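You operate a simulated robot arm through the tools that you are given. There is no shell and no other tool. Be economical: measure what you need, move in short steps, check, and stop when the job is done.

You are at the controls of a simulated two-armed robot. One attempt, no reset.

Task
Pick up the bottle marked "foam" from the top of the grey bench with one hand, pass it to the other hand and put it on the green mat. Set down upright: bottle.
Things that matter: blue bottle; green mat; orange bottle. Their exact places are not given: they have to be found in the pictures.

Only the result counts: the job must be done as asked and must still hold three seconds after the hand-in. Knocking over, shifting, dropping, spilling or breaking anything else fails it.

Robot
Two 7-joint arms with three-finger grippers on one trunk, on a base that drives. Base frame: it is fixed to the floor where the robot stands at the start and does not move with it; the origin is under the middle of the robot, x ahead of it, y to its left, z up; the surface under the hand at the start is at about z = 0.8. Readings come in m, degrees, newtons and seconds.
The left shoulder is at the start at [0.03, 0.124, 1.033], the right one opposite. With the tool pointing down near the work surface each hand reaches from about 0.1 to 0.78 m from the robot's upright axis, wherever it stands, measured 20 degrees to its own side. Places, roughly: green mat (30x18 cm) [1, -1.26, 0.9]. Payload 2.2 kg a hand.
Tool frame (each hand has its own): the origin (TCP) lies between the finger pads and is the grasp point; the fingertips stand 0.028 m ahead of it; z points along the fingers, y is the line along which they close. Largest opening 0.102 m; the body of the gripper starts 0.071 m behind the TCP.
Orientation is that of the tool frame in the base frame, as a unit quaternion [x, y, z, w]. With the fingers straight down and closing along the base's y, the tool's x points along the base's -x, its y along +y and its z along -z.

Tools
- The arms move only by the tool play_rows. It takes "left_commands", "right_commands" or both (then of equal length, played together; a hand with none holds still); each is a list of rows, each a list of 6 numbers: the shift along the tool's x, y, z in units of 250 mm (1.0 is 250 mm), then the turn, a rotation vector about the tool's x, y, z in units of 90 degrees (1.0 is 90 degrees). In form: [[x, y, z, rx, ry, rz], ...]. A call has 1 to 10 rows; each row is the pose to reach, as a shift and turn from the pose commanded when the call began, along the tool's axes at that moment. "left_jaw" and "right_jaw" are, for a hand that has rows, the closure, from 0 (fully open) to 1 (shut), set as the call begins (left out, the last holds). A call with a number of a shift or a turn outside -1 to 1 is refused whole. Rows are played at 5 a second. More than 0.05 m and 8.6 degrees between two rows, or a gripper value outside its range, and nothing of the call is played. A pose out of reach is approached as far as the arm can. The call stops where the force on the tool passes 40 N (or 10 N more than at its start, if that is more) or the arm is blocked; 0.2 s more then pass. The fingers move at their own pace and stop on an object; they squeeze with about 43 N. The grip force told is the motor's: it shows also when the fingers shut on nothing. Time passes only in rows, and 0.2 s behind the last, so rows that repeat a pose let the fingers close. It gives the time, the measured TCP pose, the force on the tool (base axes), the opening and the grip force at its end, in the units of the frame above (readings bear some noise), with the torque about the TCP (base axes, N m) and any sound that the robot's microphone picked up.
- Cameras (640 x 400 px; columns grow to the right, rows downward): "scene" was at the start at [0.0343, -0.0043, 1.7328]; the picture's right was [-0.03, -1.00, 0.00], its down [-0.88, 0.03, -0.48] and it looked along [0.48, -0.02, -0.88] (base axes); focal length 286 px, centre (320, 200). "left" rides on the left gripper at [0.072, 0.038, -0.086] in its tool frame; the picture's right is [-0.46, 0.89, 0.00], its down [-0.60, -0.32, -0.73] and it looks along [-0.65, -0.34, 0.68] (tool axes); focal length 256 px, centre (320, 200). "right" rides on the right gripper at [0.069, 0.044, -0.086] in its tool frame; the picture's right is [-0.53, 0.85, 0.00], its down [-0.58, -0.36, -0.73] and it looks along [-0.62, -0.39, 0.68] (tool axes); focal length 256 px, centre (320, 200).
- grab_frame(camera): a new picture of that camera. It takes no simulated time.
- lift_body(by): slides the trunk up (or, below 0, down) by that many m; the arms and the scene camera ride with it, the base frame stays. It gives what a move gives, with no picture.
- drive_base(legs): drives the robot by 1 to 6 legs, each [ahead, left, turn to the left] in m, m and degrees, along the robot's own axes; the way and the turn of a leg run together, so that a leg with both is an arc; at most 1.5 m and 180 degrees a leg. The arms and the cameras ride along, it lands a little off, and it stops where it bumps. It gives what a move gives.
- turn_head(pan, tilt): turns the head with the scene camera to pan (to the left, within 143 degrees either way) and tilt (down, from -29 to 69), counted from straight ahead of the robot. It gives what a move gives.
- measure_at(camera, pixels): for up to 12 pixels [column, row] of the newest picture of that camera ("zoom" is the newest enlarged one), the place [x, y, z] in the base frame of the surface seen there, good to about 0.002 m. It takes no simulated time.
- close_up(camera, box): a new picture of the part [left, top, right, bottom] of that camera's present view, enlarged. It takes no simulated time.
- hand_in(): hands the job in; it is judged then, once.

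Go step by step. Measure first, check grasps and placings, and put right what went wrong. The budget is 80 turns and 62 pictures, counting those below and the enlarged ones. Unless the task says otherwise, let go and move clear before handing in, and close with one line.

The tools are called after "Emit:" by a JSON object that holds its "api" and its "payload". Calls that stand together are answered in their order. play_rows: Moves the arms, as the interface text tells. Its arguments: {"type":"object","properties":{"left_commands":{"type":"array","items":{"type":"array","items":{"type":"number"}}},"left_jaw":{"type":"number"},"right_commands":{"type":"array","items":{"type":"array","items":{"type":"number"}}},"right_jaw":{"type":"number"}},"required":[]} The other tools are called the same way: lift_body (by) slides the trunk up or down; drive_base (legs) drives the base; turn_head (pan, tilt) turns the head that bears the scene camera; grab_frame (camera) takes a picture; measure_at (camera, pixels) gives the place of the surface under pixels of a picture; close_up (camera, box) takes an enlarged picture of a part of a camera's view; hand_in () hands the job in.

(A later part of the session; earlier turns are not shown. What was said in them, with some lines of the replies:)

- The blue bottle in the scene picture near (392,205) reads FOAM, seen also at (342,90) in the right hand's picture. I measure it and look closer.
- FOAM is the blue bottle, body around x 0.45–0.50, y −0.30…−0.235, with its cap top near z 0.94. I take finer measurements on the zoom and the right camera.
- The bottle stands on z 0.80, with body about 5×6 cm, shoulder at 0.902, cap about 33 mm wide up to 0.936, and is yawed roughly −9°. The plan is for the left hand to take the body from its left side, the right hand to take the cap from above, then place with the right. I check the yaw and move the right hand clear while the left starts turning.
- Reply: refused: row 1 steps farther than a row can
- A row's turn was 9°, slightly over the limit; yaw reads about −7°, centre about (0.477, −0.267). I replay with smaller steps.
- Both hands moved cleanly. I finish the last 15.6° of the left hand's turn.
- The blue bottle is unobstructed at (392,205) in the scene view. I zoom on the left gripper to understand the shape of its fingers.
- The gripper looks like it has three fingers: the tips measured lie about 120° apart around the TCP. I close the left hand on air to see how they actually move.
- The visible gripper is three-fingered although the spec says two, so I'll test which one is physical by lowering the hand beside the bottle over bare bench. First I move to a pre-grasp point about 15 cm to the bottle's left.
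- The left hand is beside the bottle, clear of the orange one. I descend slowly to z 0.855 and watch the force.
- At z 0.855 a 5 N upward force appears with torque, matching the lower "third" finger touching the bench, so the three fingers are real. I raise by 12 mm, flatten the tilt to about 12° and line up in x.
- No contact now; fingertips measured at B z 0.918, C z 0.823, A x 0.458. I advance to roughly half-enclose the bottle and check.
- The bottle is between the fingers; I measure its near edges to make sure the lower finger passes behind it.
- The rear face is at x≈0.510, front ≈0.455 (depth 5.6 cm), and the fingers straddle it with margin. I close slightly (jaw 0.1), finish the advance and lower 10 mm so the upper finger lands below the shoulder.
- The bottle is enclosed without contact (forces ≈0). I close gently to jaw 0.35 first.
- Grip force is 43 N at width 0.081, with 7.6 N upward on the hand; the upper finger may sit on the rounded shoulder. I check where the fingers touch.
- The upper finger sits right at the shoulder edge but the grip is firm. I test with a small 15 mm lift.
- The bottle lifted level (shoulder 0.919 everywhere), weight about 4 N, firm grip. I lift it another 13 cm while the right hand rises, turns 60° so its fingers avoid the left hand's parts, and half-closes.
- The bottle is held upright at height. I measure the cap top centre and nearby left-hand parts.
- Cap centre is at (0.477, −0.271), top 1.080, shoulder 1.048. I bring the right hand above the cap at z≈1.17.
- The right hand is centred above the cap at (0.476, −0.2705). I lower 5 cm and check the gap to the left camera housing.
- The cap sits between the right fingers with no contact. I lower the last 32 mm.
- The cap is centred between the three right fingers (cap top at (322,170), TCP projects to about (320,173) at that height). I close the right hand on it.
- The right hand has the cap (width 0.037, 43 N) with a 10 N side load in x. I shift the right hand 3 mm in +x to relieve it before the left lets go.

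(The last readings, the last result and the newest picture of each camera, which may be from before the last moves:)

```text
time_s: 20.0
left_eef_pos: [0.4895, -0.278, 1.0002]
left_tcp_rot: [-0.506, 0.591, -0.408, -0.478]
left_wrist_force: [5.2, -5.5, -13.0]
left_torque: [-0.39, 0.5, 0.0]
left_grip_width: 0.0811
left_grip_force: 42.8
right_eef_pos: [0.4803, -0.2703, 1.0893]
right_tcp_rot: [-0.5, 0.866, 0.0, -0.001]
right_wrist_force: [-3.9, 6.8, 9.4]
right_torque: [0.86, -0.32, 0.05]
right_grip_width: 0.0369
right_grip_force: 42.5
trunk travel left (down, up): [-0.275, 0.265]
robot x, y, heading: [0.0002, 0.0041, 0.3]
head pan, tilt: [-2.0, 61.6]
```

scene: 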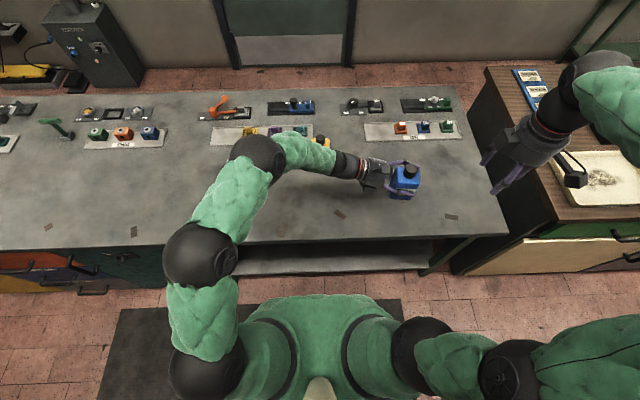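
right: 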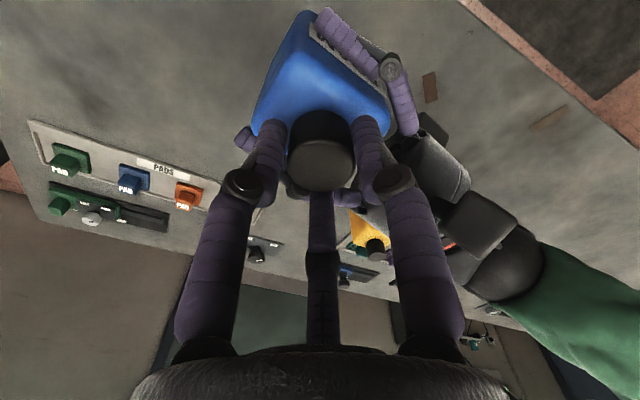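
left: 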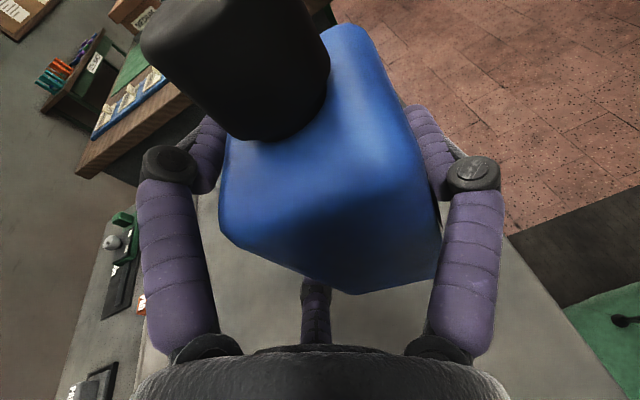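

Loads are modest now. I open the left hand to jaw 0.1 without moving.

Emit:
{"api": "play_rows", "payload": {"left_commands": [[0, 0, 0, 0, 0, 0], [0, 0, 0, 0, 0, 0]], "left_jaw": 0.1}}

Emit:
{"api": "grab_frame", "payload": {"camera": "left"}}

```text
time_s: 20.6
left_eef_pos: [0.4899, -0.2788, 1.0028]
left_tcp_rot: [-0.504, 0.591, -0.409, -0.479]
left_wrist_force: [0.4, -0.9, -0.8]
left_torque: [0.02, 0.01, 0.03]
left_grip_width: 0.0919
left_grip_force: 0.0
right_eef_pos: [0.4818, -0.2698, 1.0878]
right_tcp_rot: [-0.5, 0.866, 0.001, 0.0]
right_wrist_force: [0.1, 0.1, -0.4]
right_torque: [0.0, 0.01, -0.02]
right_grip_width: 0.037
right_grip_force: 43.2
trunk travel left (down, up): [-0.275, 0.265]
robot x, y, heading: [0.0001, -0.0001, 0.1]
head pan, tilt: [-2.0, 61.6]
```

```text
26 pictures are left
```

left: 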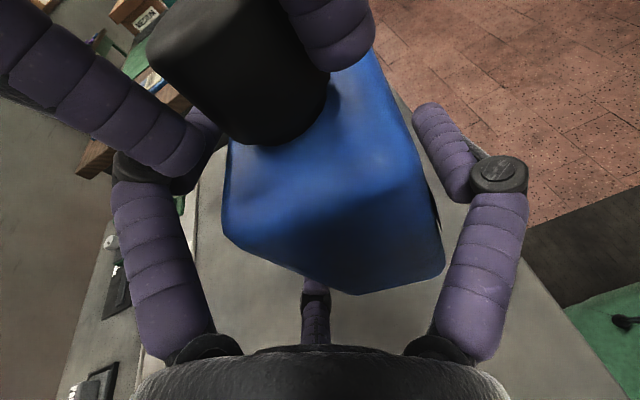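

The left fingers are clear, though the right force doesn't yet show the weight. I lower the left 8 mm and check the readings before backing out.

Emit:
{"api": "play_rows", "payload": {"left_commands": [[-0.0157, 0, 0.0033, 0, 0, 0], [-0.0313, 0, 0.0067, 0, 0, 0], [-0.0313, 0, 0.0067, 0, 0, 0]]}}

Emit:
{"api": "close_up", "payload": {"camera": "scene", "box": [350, 110, 470, 210]}}

```text
time_s: 21.4
left_eef_pos: [0.4892, -0.2786, 0.9933]
left_tcp_rot: [-0.506, 0.591, -0.408, -0.477]
left_wrist_force: [0.7, 0.6, 0.2]
left_torque: [0.0, 0.02, 0.01]
left_grip_width: 0.0919
left_grip_force: 0.0
right_eef_pos: [0.4809, -0.2703, 1.0877]
right_tcp_rot: [-0.5, 0.866, 0.001, 0.0]
right_wrist_force: [0.2, 0.5, -0.3]
right_torque: [0.01, -0.04, 0.0]
right_grip_width: 0.0374
right_grip_force: 43.4
trunk travel left (down, up): [-0.275, 0.265]
robot x, y, heading: [-0.0043, -0.0009, 0.2]
head pan, tilt: [-2.0, 61.6]
```

```text
4.00 times, centred on (410, 160) of scene
```

zoom: 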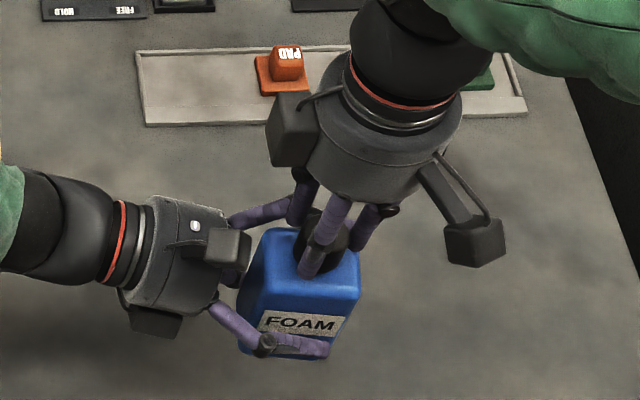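

Left reads zero load and the bottle hangs from the right hand. I back the left hand out horizontally.

Emit:
{"api": "play_rows", "payload": {"left_commands": [[-0.0117, 0, -0.0548, 0, 0, 0], [-0.0233, 0, -0.1095, 0, 0, 0], [-0.0466, 0, -0.2191, 0, 0, 0], [-0.0699, 0, -0.3286, 0, 0, 0], [-0.0932, 0, -0.4382, 0, 0, 0], [-0.1165, 0, -0.5477, 0, 0, 0], [-0.1398, 0, -0.6572, 0, 0, 0], [-0.1631, 0, -0.7668, 0, 0, 0]]}}

Emit:
{"api": "grab_frame", "payload": {"camera": "scene"}}

Emit:
{"api": "grab_frame", "payload": {"camera": "left"}}

```text
time_s: 23.2
left_eef_pos: [0.5207, -0.0846, 0.9949]
left_tcp_rot: [-0.505, 0.59, -0.409, -0.478]
left_wrist_force: [0.4, -0.1, 0.0]
left_torque: [0.01, 0.0, 0.0]
left_grip_width: 0.0918
left_grip_force: 0.0
right_eef_pos: [0.4805, -0.2703, 1.0886]
right_tcp_rot: [-0.5, 0.866, 0.0, -0.001]
right_wrist_force: [0.6, 0.2, 0.0]
right_torque: [-0.01, -0.01, -0.01]
right_grip_width: 0.0373
right_grip_force: 42.9
trunk travel left (down, up): [-0.275, 0.265]
robot x, y, heading: [-0.0018, 0.0026, 0.0]
head pan, tilt: [-2.0, 61.6]
```

```text
24 pictures are left
```

scene: 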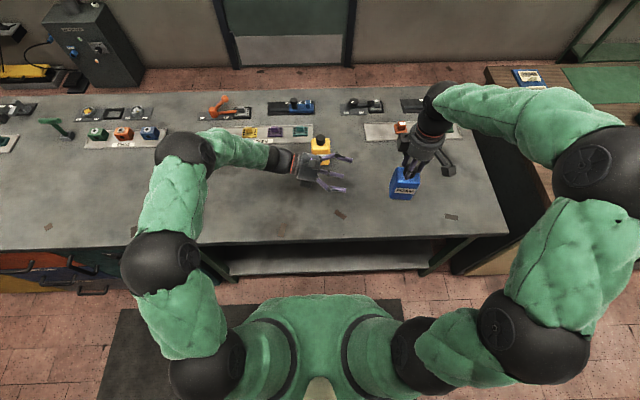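

```text
23 pictures are left
```

left: 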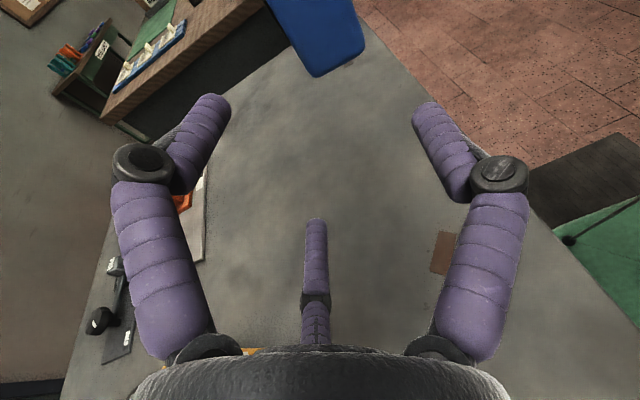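

The handover is done: the right hand holds the bottle and the left is clear. I lift and tuck the left hand, raise the right, and turn the head toward the mat.

Emit:
{"api": "play_rows", "payload": {"left_commands": [[0.12, 0, -0.025, 0, 0, 0], [0.24, 0, -0.05, 0, 0, 0], [0.36, 0, -0.075, 0, 0, 0], [0.48, 0, -0.1, 0, 0, 0], [0.6, 0, -0.125, 0, 0, 0], [0.6, 0.1, -0.225, 0, 0, 0], [0.6, 0.2, -0.325, 0, 0, 0], [0.6, 0.3, -0.425, 0, 0, 0], [0.6, 0.4, -0.525, 0, 0, 0]], "right_commands": [[0, 0, -0.08, 0, 0, 0], [0, 0, -0.16, 0, 0, 0], [0, 0, -0.24, 0, 0, 0], [0, 0, -0.32, 0, 0, 0], [0, 0, -0.32, 0, 0, 0], [0, 0, -0.32, 0, 0, 0], [0, 0, -0.32, 0, 0, 0], [0, 0, -0.32, 0, 0, 0], [0, 0, -0.32, 0, 0, 0]]}}

Emit:
{"api": "turn_head", "payload": {"pan": -55, "tilt": 35}}

Emit:
{"api": "grab_frame", "payload": {"camera": "scene"}}

```text
time_s: 25.2
left_eef_pos: [0.4342, 0.0265, 1.1687]
left_tcp_rot: [-0.504, 0.591, -0.409, -0.479]
left_wrist_force: [-0.3, -0.6, -0.2]
left_torque: [-0.02, 0.0, 0.0]
left_grip_width: 0.0916
left_grip_force: 0.1
right_eef_pos: [0.4796, -0.27, 1.1698]
right_tcp_rot: [-0.5, 0.866, 0.0, 0.0]
right_wrist_force: [0.5, 0.1, -3.5]
right_torque: [0.01, -0.03, 0.01]
right_grip_width: 0.0371
right_grip_force: 42.4
trunk travel left (down, up): [-0.275, 0.265]
robot x, y, heading: [0.0001, -0.001, -0.2]
head pan, tilt: [-2.0, 61.6]
```

```text
time_s: 26.4
left_eef_pos: [0.4365, 0.026, 1.1691]
left_tcp_rot: [-0.505, 0.591, -0.409, -0.478]
left_wrist_force: [-0.1, 0.6, -0.5]
left_torque: [0.0, -0.01, 0.01]
left_grip_width: 0.0917
left_grip_force: 0.1
right_eef_pos: [0.4807, -0.2703, 1.1687]
right_tcp_rot: [-0.5, 0.866, 0.001, -0.001]
right_wrist_force: [-0.4, -1.1, -4.2]
right_torque: [-0.01, -0.02, 0.02]
right_grip_width: 0.0372
right_grip_force: 43.2
trunk travel left (down, up): [-0.275, 0.265]
robot x, y, heading: [-0.0015, 0.0056, -0.1]
head pan, tilt: [-55.0, 35.0]
```

```text
22 pictures are left
```

scene: 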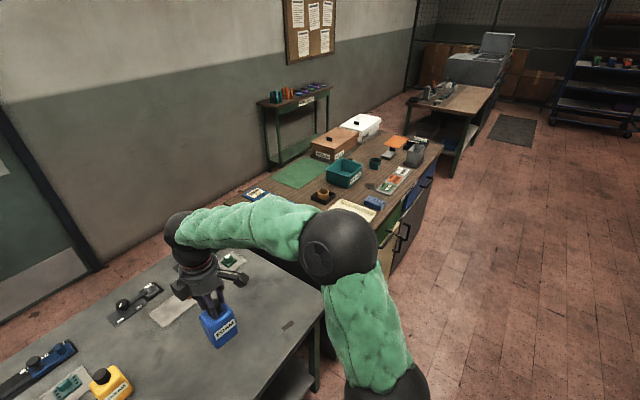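

Right force now reads −4 N, so the bottle is held; the mat is at (300,172). I measure the mat's corners, the wooden bench's edges and its neighbours.

Emit:
{"api": "measure_at", "payload": {"camera": "scene", "pixels": [[296, 158], [275, 178], [300, 187], [318, 172], [300, 172], [440, 145], [390, 228], [345, 168], [322, 195], [335, 145], [318, 300], [405, 200]]}}

Emit:
{"api": "close_up", "payload": {"camera": "scene", "box": [230, 90, 454, 240]}}

```text
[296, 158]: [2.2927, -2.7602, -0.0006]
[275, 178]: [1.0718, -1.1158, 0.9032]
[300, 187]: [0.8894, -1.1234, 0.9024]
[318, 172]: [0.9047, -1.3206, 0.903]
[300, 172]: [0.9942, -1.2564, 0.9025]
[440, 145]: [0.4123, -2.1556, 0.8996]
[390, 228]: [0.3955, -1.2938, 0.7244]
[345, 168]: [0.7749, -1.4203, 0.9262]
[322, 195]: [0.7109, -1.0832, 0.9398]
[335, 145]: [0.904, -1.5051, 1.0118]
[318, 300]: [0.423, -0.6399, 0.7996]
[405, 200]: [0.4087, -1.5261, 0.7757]
```

```text
2.67 times, centred on (342, 165) of scene
```

zoom: 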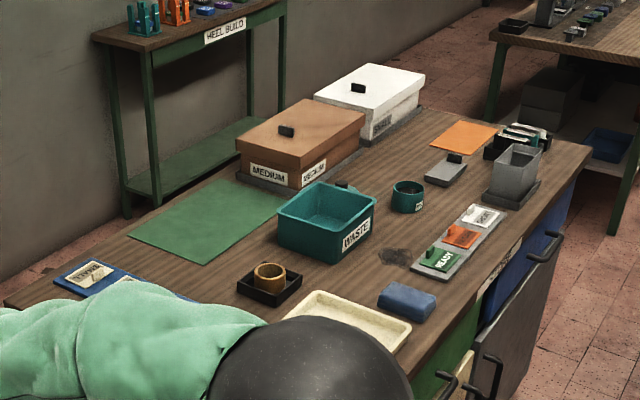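

The bench's front edge is at x≈0.405 and the mat spans about x 0.89–1.09, y −1.12…−1.41. I need to know how far my base sticks out ahead, so I measure its green plate in the left picture and look down.

Emit:
{"api": "measure_at", "payload": {"camera": "left", "pixels": [[560, 238], [600, 220], [636, 200], [600, 260], [620, 290], [636, 320]]}}

Emit:
{"api": "turn_head", "payload": {"pan": -40, "tilt": 69}}

Emit:
{"api": "grab_frame", "payload": {"camera": "scene"}}

Emit:
{"api": "grab_frame", "payload": {"camera": "left"}}

```text
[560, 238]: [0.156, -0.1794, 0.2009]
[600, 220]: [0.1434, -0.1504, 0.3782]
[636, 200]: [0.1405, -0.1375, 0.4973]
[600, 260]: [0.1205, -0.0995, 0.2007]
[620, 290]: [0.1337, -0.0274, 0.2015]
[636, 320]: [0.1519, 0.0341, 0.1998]
```

```text
time_s: 27.4
left_eef_pos: [0.4363, 0.0252, 1.1682]
left_tcp_rot: [-0.506, 0.591, -0.409, -0.477]
left_wrist_force: [0.2, 1.1, -1.2]
left_torque: [-0.02, 0.01, -0.02]
left_grip_width: 0.0917
left_grip_force: 0.1
right_eef_pos: [0.4814, -0.2692, 1.1699]
right_tcp_rot: [-0.5, 0.866, 0.001, 0.0]
right_wrist_force: [-0.3, 0.0, -3.4]
right_torque: [-0.02, -0.02, 0.0]
right_grip_width: 0.037
right_grip_force: 43.3
trunk travel left (down, up): [-0.275, 0.265]
robot x, y, heading: [0.0018, 0.0021, -0.1]
head pan, tilt: [-40.0, 68.8]
```

```text
20 pictures are left
```

scene: 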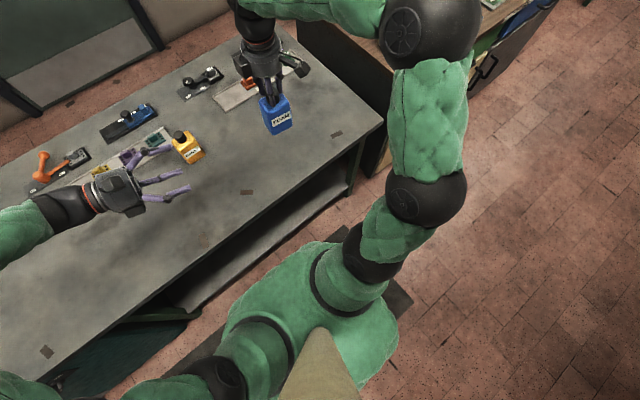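

```text
19 pictures are left
```

left: 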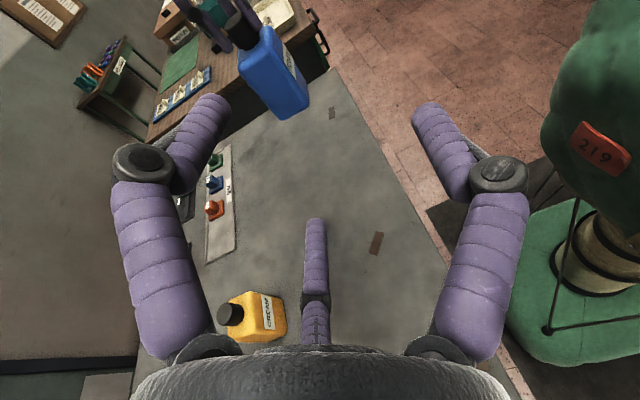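

The green base plate is visible lower right in the left picture; I measure its front edge and the wooden bench's near parts.

Emit:
{"api": "measure_at", "payload": {"camera": "left", "pixels": [[560, 205], [530, 240], [515, 320], [525, 345], [560, 355], [620, 355], [620, 45], [560, 90], [625, 180], [555, 45]]}}

Emit:
{"api": "measure_at", "payload": {"camera": "scene", "pixels": [[485, 65], [475, 72], [392, 155], [384, 125], [405, 305], [360, 180], [300, 30], [520, 20]]}}

```text
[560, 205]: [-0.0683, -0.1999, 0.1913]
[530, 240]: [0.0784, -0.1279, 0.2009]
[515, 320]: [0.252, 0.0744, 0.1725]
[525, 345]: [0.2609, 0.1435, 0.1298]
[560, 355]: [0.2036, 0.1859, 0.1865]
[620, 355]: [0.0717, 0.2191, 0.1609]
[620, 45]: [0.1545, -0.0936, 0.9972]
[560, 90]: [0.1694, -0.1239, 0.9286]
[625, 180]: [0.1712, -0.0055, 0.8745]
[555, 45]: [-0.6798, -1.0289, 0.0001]
```

```text
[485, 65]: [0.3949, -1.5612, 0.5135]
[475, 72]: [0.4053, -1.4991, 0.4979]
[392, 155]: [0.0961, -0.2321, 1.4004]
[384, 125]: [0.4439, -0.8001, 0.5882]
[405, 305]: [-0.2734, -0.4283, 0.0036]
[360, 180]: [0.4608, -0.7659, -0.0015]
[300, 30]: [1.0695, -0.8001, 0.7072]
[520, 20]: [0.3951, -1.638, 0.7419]
```

The base front is at +0.26 m and its half-width about 0.22 m, so facing the bench the mat is out of reach; standing with my right side to the bench (facing +y), axis near x≈0.14, the right arm can reach it. I raise the trunk, back off, and turn left 90°.

Emit:
{"api": "lift_body", "payload": {"by": 0.22}}

Emit:
{"api": "drive_base", "payload": {"legs": [[-0.4, 0, 0], [0, 0, 90]]}}

Emit:
{"api": "turn_head", "payload": {"pan": -120, "tilt": 40}}

Emit:
{"api": "grab_frame", "payload": {"camera": "scene"}}

```text
time_s: 29.7
left_eef_pos: [0.4367, 0.0262, 1.3875]
left_tcp_rot: [-0.505, 0.592, -0.408, -0.478]
left_wrist_force: [0.5, -0.4, -0.2]
left_torque: [-0.02, 0.01, -0.02]
left_grip_width: 0.0916
left_grip_force: 0.1
right_eef_pos: [0.4798, -0.2691, 1.3884]
right_tcp_rot: [-0.5, 0.866, 0.001, 0.0]
right_wrist_force: [-0.6, -0.2, -3.6]
right_torque: [-0.01, 0.01, -0.04]
right_grip_width: 0.0371
right_grip_force: 42.9
trunk travel left (down, up): [-0.495, 0.045]
robot x, y, heading: [-0.001, 0.0003, -0.1]
head pan, tilt: [-40.0, 68.8]
```

```text
time_s: 36.1
left_eef_pos: [-0.428, 0.4349, 1.3894]
left_tcp_rot: [0.776, -0.06, 0.626, 0.048]
left_wrist_force: [0.2, -1.3, -0.1]
left_torque: [0.01, -0.02, 0.0]
left_grip_width: 0.0917
left_grip_force: 0.0
right_eef_pos: [-0.1306, 0.4813, 1.3883]
right_tcp_rot: [0.966, -0.257, 0.0, 0.001]
right_wrist_force: [0.5, 0.0, -4.4]
right_torque: [0.03, -0.02, 0.01]
right_grip_width: 0.0371
right_grip_force: 43.3
trunk travel left (down, up): [-0.495, 0.045]
robot x, y, heading: [-0.4013, -0.0044, 90.3]
head pan, tilt: [-40.0, 68.8]
```

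```text
time_s: 37.6
left_eef_pos: [-0.4282, 0.4346, 1.3882]
left_tcp_rot: [0.775, -0.06, 0.627, 0.049]
left_wrist_force: [0.5, -0.3, 0.3]
left_torque: [-0.01, 0.04, 0.04]
left_grip_width: 0.0917
left_grip_force: 0.0
right_eef_pos: [-0.1316, 0.4817, 1.3892]
right_tcp_rot: [0.966, -0.257, 0.0, 0.001]
right_wrist_force: [0.2, 0.5, -3.3]
right_torque: [0.0, 0.01, -0.03]
right_grip_width: 0.0371
right_grip_force: 43.2
trunk travel left (down, up): [-0.495, 0.045]
robot x, y, heading: [-0.3999, 0.0012, 90.2]
head pan, tilt: [-120.0, 40.0]
```

```text
18 pictures are left
```

scene: 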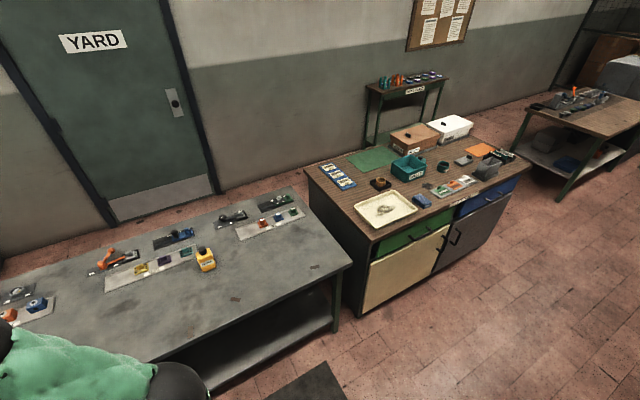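

The view of the wooden bench and floor is clear. I measure mat corners and bench front, then back up along −y.

Emit:
{"api": "measure_at", "payload": {"camera": "scene", "pixels": [[350, 158], [362, 170], [396, 162], [380, 148], [373, 160], [372, 240], [410, 235], [455, 235], [366, 310], [405, 165], [382, 178], [440, 240]]}}

Emit:
{"api": "drive_base", "payload": {"legs": [[-1.28, 0, 0]]}}

Emit:
{"api": "turn_head", "payload": {"pan": -90, "tilt": 50}}

Emit:
{"api": "grab_frame", "payload": {"camera": "scene"}}

```text
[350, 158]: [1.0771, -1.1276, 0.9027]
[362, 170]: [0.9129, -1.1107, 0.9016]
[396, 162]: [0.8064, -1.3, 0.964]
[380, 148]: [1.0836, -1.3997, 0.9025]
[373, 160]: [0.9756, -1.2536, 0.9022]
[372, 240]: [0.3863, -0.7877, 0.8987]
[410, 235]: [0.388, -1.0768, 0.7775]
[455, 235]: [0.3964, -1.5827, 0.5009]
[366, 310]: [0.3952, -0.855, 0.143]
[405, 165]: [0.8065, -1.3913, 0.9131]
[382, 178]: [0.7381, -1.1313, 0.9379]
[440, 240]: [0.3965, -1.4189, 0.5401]
```

```text
time_s: 44.0
left_eef_pos: [-0.4265, -0.8438, 1.3876]
left_tcp_rot: [0.775, -0.064, 0.626, 0.052]
left_wrist_force: [0.4, 0.1, 0.8]
left_torque: [0.02, 0.01, -0.04]
left_grip_width: 0.0917
left_grip_force: 0.1
right_eef_pos: [-0.1294, -0.8, 1.3881]
right_tcp_rot: [0.965, -0.262, -0.001, 0.001]
right_wrist_force: [0.1, 0.2, -4.6]
right_torque: [-0.01, -0.03, 0.0]
right_grip_width: 0.037
right_grip_force: 43.0
trunk travel left (down, up): [-0.495, 0.045]
robot x, y, heading: [-0.4044, -1.2806, 89.5]
head pan, tilt: [-120.0, 40.0]
```

```text
time_s: 45.0
left_eef_pos: [-0.4243, -0.844, 1.3882]
left_tcp_rot: [0.775, -0.063, 0.627, 0.051]
left_wrist_force: [0.9, 0.4, 0.8]
left_torque: [0.01, 0.03, 0.0]
left_grip_width: 0.0917
left_grip_force: 0.1
right_eef_pos: [-0.128, -0.8014, 1.389]
right_tcp_rot: [0.965, -0.263, 0.0, 0.001]
right_wrist_force: [-0.3, 0.1, -3.4]
right_torque: [-0.04, 0.0, 0.05]
right_grip_width: 0.0366
right_grip_force: 43.3
trunk travel left (down, up): [-0.495, 0.045]
robot x, y, heading: [-0.4048, -1.2833, 89.8]
head pan, tilt: [-90.0, 50.0]
```

```text
17 pictures are left
```

scene: 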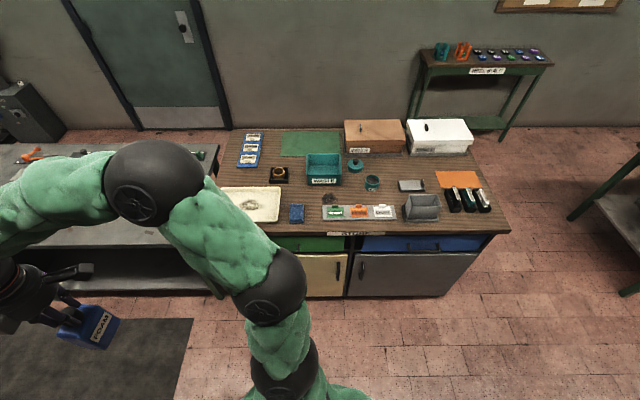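

The mat (281–342, 130–155) spans x 0.905–1.09, y −1.11…−1.41, with the bin in front of its right half, so I aim at about (0.96, −1.19). I slide right toward the bench by 0.53 m.

Emit:
{"api": "drive_base", "payload": {"legs": [[0, -0.45, 0], [0, -0.08, 0]]}}

Emit:
{"api": "turn_head", "payload": {"pan": -85, "tilt": 55}}

Emit:
{"api": "grab_frame", "payload": {"camera": "scene"}}

```text
time_s: 48.4
left_eef_pos: [0.101, -0.8468, 1.3876]
left_tcp_rot: [0.775, -0.063, 0.626, 0.051]
left_wrist_force: [0.7, 1.0, 0.7]
left_torque: [-0.01, 0.01, -0.04]
left_grip_width: 0.0918
left_grip_force: 0.0
right_eef_pos: [0.3976, -0.805, 1.3883]
right_tcp_rot: [0.965, -0.262, 0.0, 0.002]
right_wrist_force: [0.6, 0.5, -4.4]
right_torque: [-0.01, 0.03, 0.0]
right_grip_width: 0.0367
right_grip_force: 42.7
trunk travel left (down, up): [-0.495, 0.045]
robot x, y, heading: [0.1228, -1.2817, 89.6]
head pan, tilt: [-90.0, 50.0]
```

```text
time_s: 49.0
left_eef_pos: [0.102, -0.8475, 1.3882]
left_tcp_rot: [0.775, -0.064, 0.626, 0.052]
left_wrist_force: [-0.6, -0.9, 0.2]
left_torque: [-0.02, 0.02, -0.05]
left_grip_width: 0.0918
left_grip_force: 0.0
right_eef_pos: [0.3984, -0.8043, 1.3873]
right_tcp_rot: [0.965, -0.262, -0.002, 0.002]
right_wrist_force: [0.4, -0.4, -3.2]
right_torque: [0.03, 0.01, -0.01]
right_grip_width: 0.0368
right_grip_force: 42.6
trunk travel left (down, up): [-0.495, 0.045]
robot x, y, heading: [0.1225, -1.285, 89.7]
head pan, tilt: [-85.0, 55.0]
```

```text
16 pictures are left
```

scene: 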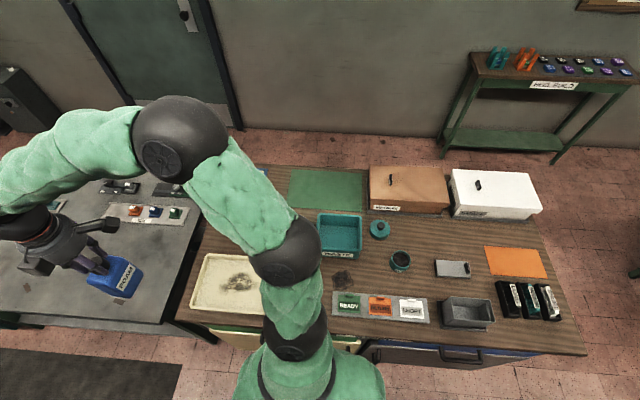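

No bump; axis at (0.122, −1.285). I swing the right arm out over the bench at constant height, in three calls.

Emit:
{"api": "play_rows", "payload": {"right_commands": [[0.1512, 0.0108, 0, 0, 0, 0], [0.3023, 0.0217, 0, 0, 0, 0], [0.4535, 0.0325, 0, 0, 0, 0], [0.6047, 0.0433, 0, 0, 0, 0], [0.7558, 0.0542, 0, 0, 0, 0], [0.907, 0.065, 0, 0, 0, 0]]}}

Emit:
{"api": "play_rows", "payload": {"right_commands": [[0.1512, 0.0108, 0, 0, 0, 0], [0.3023, 0.0217, 0, 0, 0, 0], [0.4535, 0.0325, 0, 0, 0, 0], [0.6047, 0.0433, 0, 0, 0, 0], [0.7558, 0.0542, 0, 0, 0, 0], [0.907, 0.065, 0, 0, 0, 0]]}}

Emit:
{"api": "grab_frame", "payload": {"camera": "scene"}}

```text
time_s: 50.4
left_eef_pos: [0.1016, -0.8488, 1.3896]
left_tcp_rot: [0.775, -0.063, 0.627, 0.051]
left_wrist_force: [-0.2, -0.4, 0.5]
left_torque: [-0.01, 0.01, -0.01]
left_grip_width: 0.0919
left_grip_force: 0.1
right_eef_pos: [0.5863, -0.935, 1.3889]
right_tcp_rot: [0.965, -0.262, -0.001, 0.0]
right_wrist_force: [0.3, 0.3, -3.5]
right_torque: [0.04, 0.01, -0.01]
right_grip_width: 0.0367
right_grip_force: 43.0
trunk travel left (down, up): [-0.495, 0.045]
robot x, y, heading: [0.1212, -1.285, 89.8]
head pan, tilt: [-85.0, 55.0]
```

```text
time_s: 51.8
left_eef_pos: [0.1025, -0.8483, 1.3896]
left_tcp_rot: [0.775, -0.063, 0.627, 0.051]
left_wrist_force: [0.2, -1.5, 0.2]
left_torque: [0.04, 0.03, 0.01]
left_grip_width: 0.092
left_grip_force: 0.1
right_eef_pos: [0.7724, -1.0621, 1.3874]
right_tcp_rot: [0.965, -0.261, -0.001, 0.001]
right_wrist_force: [1.0, -0.6, -3.9]
right_torque: [0.0, 0.03, 0.0]
right_grip_width: 0.0367
right_grip_force: 43.4
trunk travel left (down, up): [-0.495, 0.045]
robot x, y, heading: [0.1255, -1.2858, 89.7]
head pan, tilt: [-85.0, 55.0]
```

```text
15 pictures are left
```

scene: 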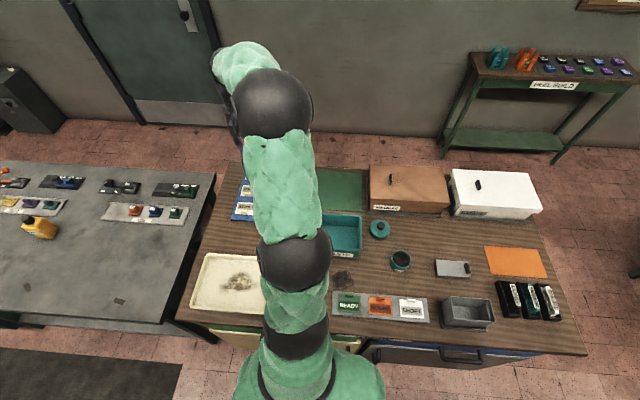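

Arm is moving without trouble. I go on to above the mat at (0.96, −1.19) while lowering to z≈1.22, which keeps the bottle's base above 1.07.

Emit:
{"api": "play_rows", "payload": {"right_commands": [[0.1134, 0.0081, 0.084, 0, 0, 0], [0.2268, 0.0163, 0.168, 0, 0, 0], [0.3401, 0.0244, 0.252, 0, 0, 0], [0.4535, 0.0325, 0.336, 0, 0, 0], [0.5669, 0.0406, 0.42, 0, 0, 0], [0.6803, 0.0488, 0.504, 0, 0, 0], [0.7936, 0.0569, 0.588, 0, 0, 0], [0.907, 0.065, 0.672, 0, 0, 0], [0.907, 0.065, 0.672, 0, 0, 0]]}}

Emit:
{"api": "grab_frame", "payload": {"camera": "right"}}

Emit:
{"api": "grab_frame", "payload": {"camera": "scene"}}

```text
time_s: 53.8
left_eef_pos: [0.0987, -0.8459, 1.3892]
left_tcp_rot: [0.775, -0.063, 0.627, 0.051]
left_wrist_force: [-0.4, 0.1, 0.1]
left_torque: [0.0, 0.02, 0.02]
left_grip_width: 0.092
left_grip_force: 0.0
right_eef_pos: [0.9579, -1.1916, 1.2195]
right_tcp_rot: [0.965, -0.262, 0.0, 0.0]
right_wrist_force: [0.4, -0.1, -4.2]
right_torque: [-0.04, 0.0, 0.04]
right_grip_width: 0.0367
right_grip_force: 42.8
trunk travel left (down, up): [-0.495, 0.045]
robot x, y, heading: [0.1217, -1.2863, 89.5]
head pan, tilt: [-85.0, 55.0]
```

```text
14 pictures are left
```

right: 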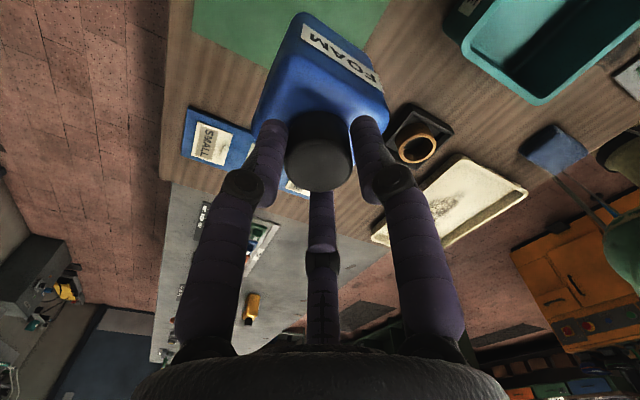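

```text
13 pictures are left
```

scene: 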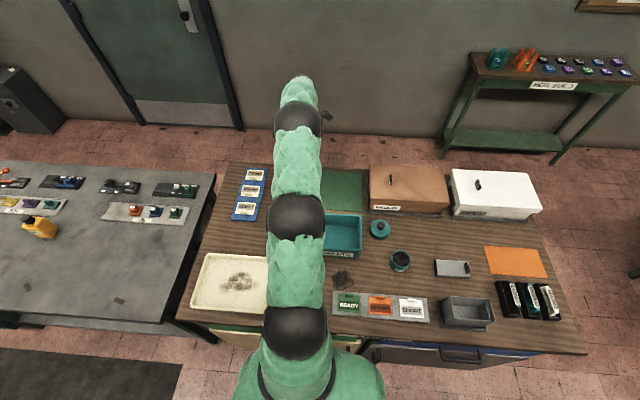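

The hand reached (0.958, −1.192, 1.2195). I check the bottle's level and the mat's edge in the right picture.

Emit:
{"api": "measure_at", "payload": {"camera": "right", "pixels": [[200, 30], [240, 60], [375, 20], [270, 105], [330, 95], [375, 112], [320, 165], [300, 30], [255, 20], [465, 25]]}}

Emit:
{"api": "close_up", "payload": {"camera": "right", "box": [160, 0, 480, 200]}}

```text
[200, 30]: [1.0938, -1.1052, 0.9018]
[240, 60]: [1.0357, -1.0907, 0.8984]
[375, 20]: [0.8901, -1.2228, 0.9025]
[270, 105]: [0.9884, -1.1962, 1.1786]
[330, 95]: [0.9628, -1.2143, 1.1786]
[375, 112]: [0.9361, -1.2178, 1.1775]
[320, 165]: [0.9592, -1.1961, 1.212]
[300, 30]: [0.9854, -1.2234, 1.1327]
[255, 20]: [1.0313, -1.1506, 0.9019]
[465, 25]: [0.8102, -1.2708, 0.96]
```

```text
2.00 times, centred on (320, 100) of right
```

zoom: 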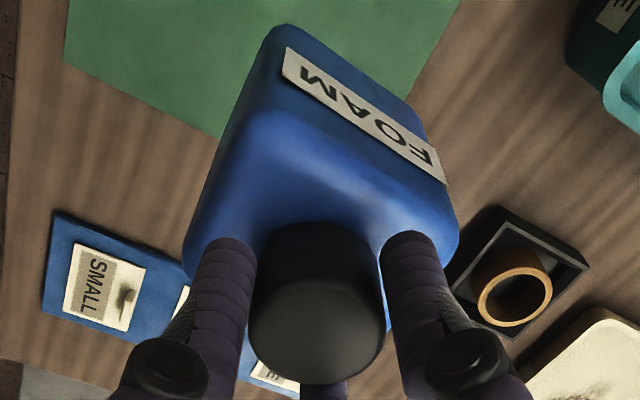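

Bottle is level (shoulder 1.178 at all points, base ≈1.0755) and lies wholly inside the mat's outline. I lower 15.5 cm.

Emit:
{"api": "play_rows", "payload": {"right_commands": [[0.01, 0, 0.12, 0, 0, 0], [0.02, 0, 0.24, 0, 0, 0], [0.02, 0, 0.36, 0, 0, 0], [0.02, 0, 0.48, 0, 0, 0], [0.02, 0, 0.56, 0, 0, 0], [0.02, 0, 0.62, 0, 0, 0], [0.02, 0, 0.62, 0, 0, 0]]}}

Emit:
{"api": "grab_frame", "payload": {"camera": "right"}}

Emit:
{"api": "measure_at", "payload": {"camera": "right", "pixels": [[330, 95], [375, 112], [270, 105], [300, 30]]}}

```text
time_s: 55.4
left_eef_pos: [0.1005, -0.8472, 1.3883]
left_tcp_rot: [0.776, -0.062, 0.626, 0.05]
left_wrist_force: [-0.5, 0.7, -0.5]
left_torque: [0.03, 0.02, 0.01]
left_grip_width: 0.0916
left_grip_force: 0.0
right_eef_pos: [0.9625, -1.1938, 1.0653]
right_tcp_rot: [0.965, -0.261, -0.001, 0.001]
right_wrist_force: [-0.6, -0.7, -3.8]
right_torque: [-0.02, -0.01, 0.02]
right_grip_width: 0.0367
right_grip_force: 43.3
trunk travel left (down, up): [-0.495, 0.045]
robot x, y, heading: [0.1218, -1.2842, 89.7]
head pan, tilt: [-85.0, 55.0]
```

```text
11 pictures are left
```

right: 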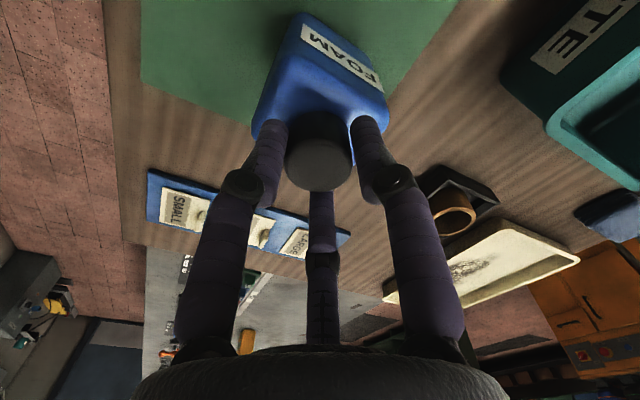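

```text
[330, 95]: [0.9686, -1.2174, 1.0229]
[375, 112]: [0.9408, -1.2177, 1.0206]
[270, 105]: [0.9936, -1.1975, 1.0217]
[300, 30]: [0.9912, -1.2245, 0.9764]
```

Base is now about 17 mm above the mat. I lower in small rows until light contact.

Emit:
{"api": "play_rows", "payload": {"right_commands": [[0, 0, 0.03, 0, 0, 0], [0, 0, 0.05, 0, 0, 0], [0, 0, 0.062, 0, 0, 0], [0, 0, 0.068, 0, 0, 0], [0, 0, 0.072, 0, 0, 0], [0, 0, 0.072, 0, 0, 0]]}}

```text
time_s: 56.8
left_eef_pos: [0.1014, -0.8485, 1.3884]
left_tcp_rot: [0.774, -0.063, 0.628, 0.051]
left_wrist_force: [0.2, 0.3, -0.3]
left_torque: [0.01, 0.0, 0.0]
left_grip_width: 0.092
left_grip_force: 0.0
right_eef_pos: [0.9636, -1.1947, 1.0481]
right_tcp_rot: [0.965, -0.262, 0.0, 0.0]
right_wrist_force: [0.0, 0.7, 2.7]
right_torque: [0.01, -0.14, -0.04]
right_grip_width: 0.0371
right_grip_force: 42.9
trunk travel left (down, up): [-0.495, 0.045]
robot x, y, heading: [0.1185, -1.2822, 89.3]
head pan, tilt: [-85.0, 55.0]
```

Force swung from −4 to +2.7 N: the bottle stands on the mat. I open the right hand.

Emit:
{"api": "play_rows", "payload": {"right_commands": [[0, 0, 0, 0, 0, 0], [0, 0, 0, 0, 0, 0], [0, 0, 0, 0, 0, 0]], "right_jaw": 0.3}}

Emit:
{"api": "grab_frame", "payload": {"camera": "right"}}

```text
time_s: 57.6
left_eef_pos: [0.1012, -0.8477, 1.388]
left_tcp_rot: [0.775, -0.063, 0.627, 0.051]
left_wrist_force: [0.1, 0.2, 0.9]
left_torque: [-0.04, 0.0, -0.01]
left_grip_width: 0.0918
left_grip_force: 0.0
right_eef_pos: [0.9646, -1.193, 1.046]
right_tcp_rot: [0.965, -0.261, 0.0, 0.001]
right_wrist_force: [0.8, 1.0, -0.5]
right_torque: [-0.03, 0.03, 0.0]
right_grip_width: 0.0712
right_grip_force: 0.1
trunk travel left (down, up): [-0.495, 0.045]
robot x, y, heading: [0.1248, -1.2838, 89.9]
head pan, tilt: [-85.0, 55.0]
```

```text
10 pictures are left
```

right: 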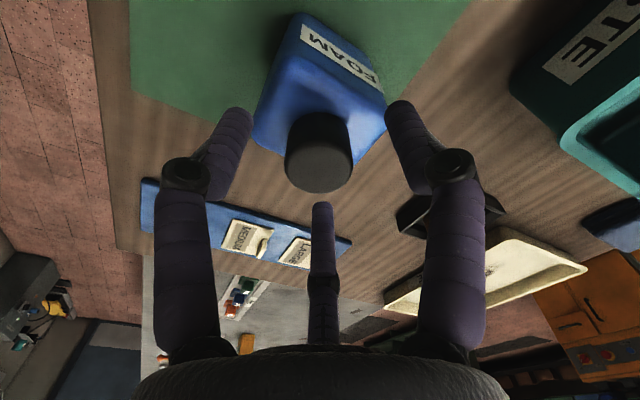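

The fingers are free of the cap and the bottle stands. I raise the hand straight up 18 cm and look.

Emit:
{"api": "play_rows", "payload": {"right_commands": [[0, 0, -0.04, 0, 0, 0], [0, 0, -0.12, 0, 0, 0], [0, 0, -0.24, 0, 0, 0], [0, 0, -0.38, 0, 0, 0], [0, 0, -0.52, 0, 0, 0], [0, 0, -0.66, 0, 0, 0], [0, 0, -0.72, 0, 0, 0]]}}

Emit:
{"api": "play_rows", "payload": {"right_commands": [[-0.15, 0, 0, 0, 0, 0], [-0.3, 0, 0, 0, 0, 0], [-0.45, 0, 0, 0, 0, 0], [-0.6, 0, 0, 0, 0, 0], [-0.75, 0, 0, 0, 0, 0], [-0.9, 0, 0, 0, 0, 0]]}}

Emit:
{"api": "grab_frame", "payload": {"camera": "scene"}}

Emit:
{"api": "grab_frame", "payload": {"camera": "right"}}

```text
time_s: 59.2
left_eef_pos: [0.1, -0.8477, 1.3883]
left_tcp_rot: [0.775, -0.064, 0.627, 0.051]
left_wrist_force: [-0.7, -0.2, -0.5]
left_torque: [0.03, -0.01, -0.03]
left_grip_width: 0.0918
left_grip_force: 0.0
right_eef_pos: [0.9613, -1.1928, 1.2281]
right_tcp_rot: [0.965, -0.261, -0.001, 0.001]
right_wrist_force: [-0.5, 0.1, -1.1]
right_torque: [0.04, -0.05, -0.01]
right_grip_width: 0.0716
right_grip_force: 0.0
trunk travel left (down, up): [-0.495, 0.045]
robot x, y, heading: [0.1259, -1.2839, 89.7]
head pan, tilt: [-85.0, 55.0]
```

```text
time_s: 60.6
left_eef_pos: [0.0989, -0.8478, 1.3887]
left_tcp_rot: [0.774, -0.064, 0.627, 0.052]
left_wrist_force: [-0.3, 1.0, -0.2]
left_torque: [0.02, -0.02, -0.03]
left_grip_width: 0.0919
left_grip_force: 0.0
right_eef_pos: [0.7689, -1.0796, 1.229]
right_tcp_rot: [0.965, -0.263, 0.001, 0.001]
right_wrist_force: [0.3, -0.4, -0.7]
right_torque: [-0.03, 0.01, 0.0]
right_grip_width: 0.0714
right_grip_force: 0.0
trunk travel left (down, up): [-0.495, 0.045]
robot x, y, heading: [0.1217, -1.2839, 89.9]
head pan, tilt: [-85.0, 55.0]
```

```text
9 pictures are left
```

scene: 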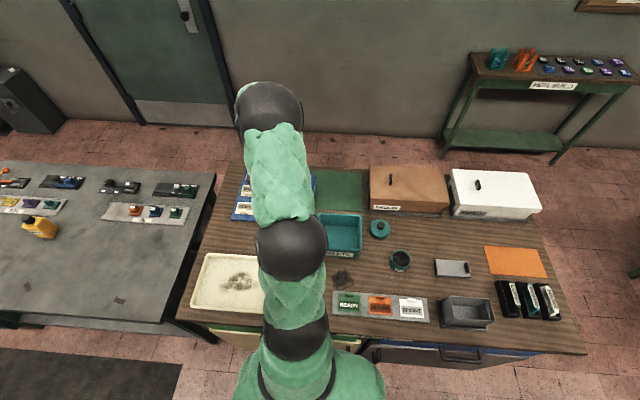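

```text
8 pictures are left
```

right: 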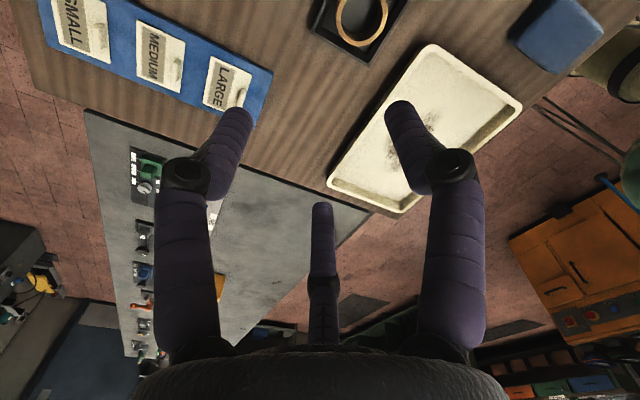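

Blue shows at (310,185) behind the arm. I draw the arm back further to see the bottle fully.

Emit:
{"api": "play_rows", "payload": {"right_commands": [[-0.15, 0, -0.05, 0, 0, 0], [-0.3, 0, -0.1, 0, 0, 0], [-0.45, 0, -0.15, 0, 0, 0], [-0.6, 0, -0.2, 0, 0, 0], [-0.75, 0, -0.25, 0, 0, 0], [-0.9, 0, -0.3, 0, 0, 0]]}}

Emit:
{"api": "close_up", "payload": {"camera": "scene", "box": [220, 140, 400, 270]}}

```text
time_s: 62.0
left_eef_pos: [0.0994, -0.8471, 1.3874]
left_tcp_rot: [0.774, -0.064, 0.627, 0.052]
left_wrist_force: [-0.1, 0.6, -1.0]
left_torque: [-0.01, -0.02, 0.01]
left_grip_width: 0.0916
left_grip_force: 0.0
right_eef_pos: [0.5732, -0.9656, 1.3018]
right_tcp_rot: [0.965, -0.263, 0.001, 0.001]
right_wrist_force: [-0.1, -0.3, 0.1]
right_torque: [0.0, -0.02, -0.01]
right_grip_width: 0.0713
right_grip_force: 0.1
trunk travel left (down, up): [-0.495, 0.045]
robot x, y, heading: [0.1228, -1.282, 89.6]
head pan, tilt: [-85.0, 55.0]
```

```text
3.08 times, centred on (310, 205) of scene
```

zoom: 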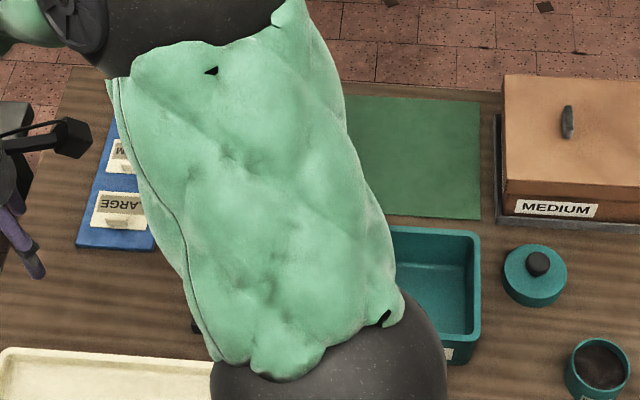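

The upper arm still hides the left half of the mat; I return the hand further toward my front and look again.

Emit:
{"api": "play_rows", "payload": {"right_commands": [[-0.15, -0.02, -0.05, 0, 0, 0], [-0.3, -0.04, -0.1, 0, 0, 0], [-0.45, -0.06, -0.1, 0, 0, 0], [-0.6, -0.08, -0.1, 0, 0, 0], [-0.75, -0.1, -0.1, 0, 0, 0], [-0.9, -0.12, -0.1, 0, 0, 0]]}}

Emit:
{"api": "close_up", "payload": {"camera": "scene", "box": [220, 140, 400, 270]}}

```text
time_s: 63.4
left_eef_pos: [0.0989, -0.846, 1.3889]
left_tcp_rot: [0.774, -0.064, 0.627, 0.052]
left_wrist_force: [-0.3, 0.2, -0.2]
left_torque: [0.0, 0.02, -0.01]
left_grip_width: 0.0917
left_grip_force: 0.0
right_eef_pos: [0.3942, -0.8247, 1.3269]
right_tcp_rot: [0.965, -0.262, 0.0, 0.0]
right_wrist_force: [-0.8, 0.3, 0.7]
right_torque: [-0.01, 0.01, 0.01]
right_grip_width: 0.0715
right_grip_force: 0.1
trunk travel left (down, up): [-0.495, 0.045]
robot x, y, heading: [0.1241, -1.2871, 89.5]
head pan, tilt: [-85.0, 55.0]
```

```text
3.08 times, centred on (310, 205) of scene
```

zoom: 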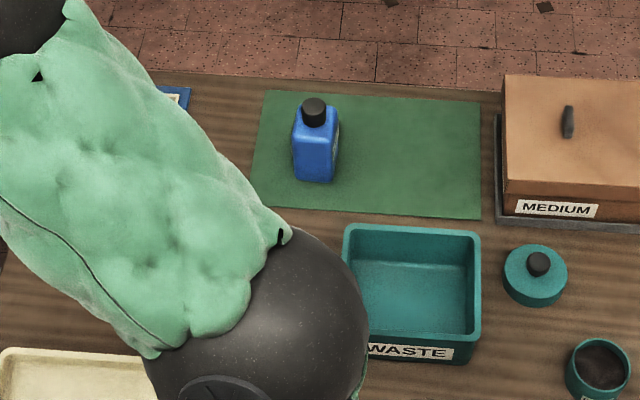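

The bottle stands upright, fully on the green mat at zoom (315,140), and both hands are empty and clear. I hand in.

Emit:
{"api": "hand_in", "payload": {}}

```text
The job is handed in.
```

The "foam" bottle was picked up from the grey bench with the left hand, passed to the right hand in mid-air, and now stands upright on the green mat. Both hands are clear, and nothing else was seen to be knocked or moved.
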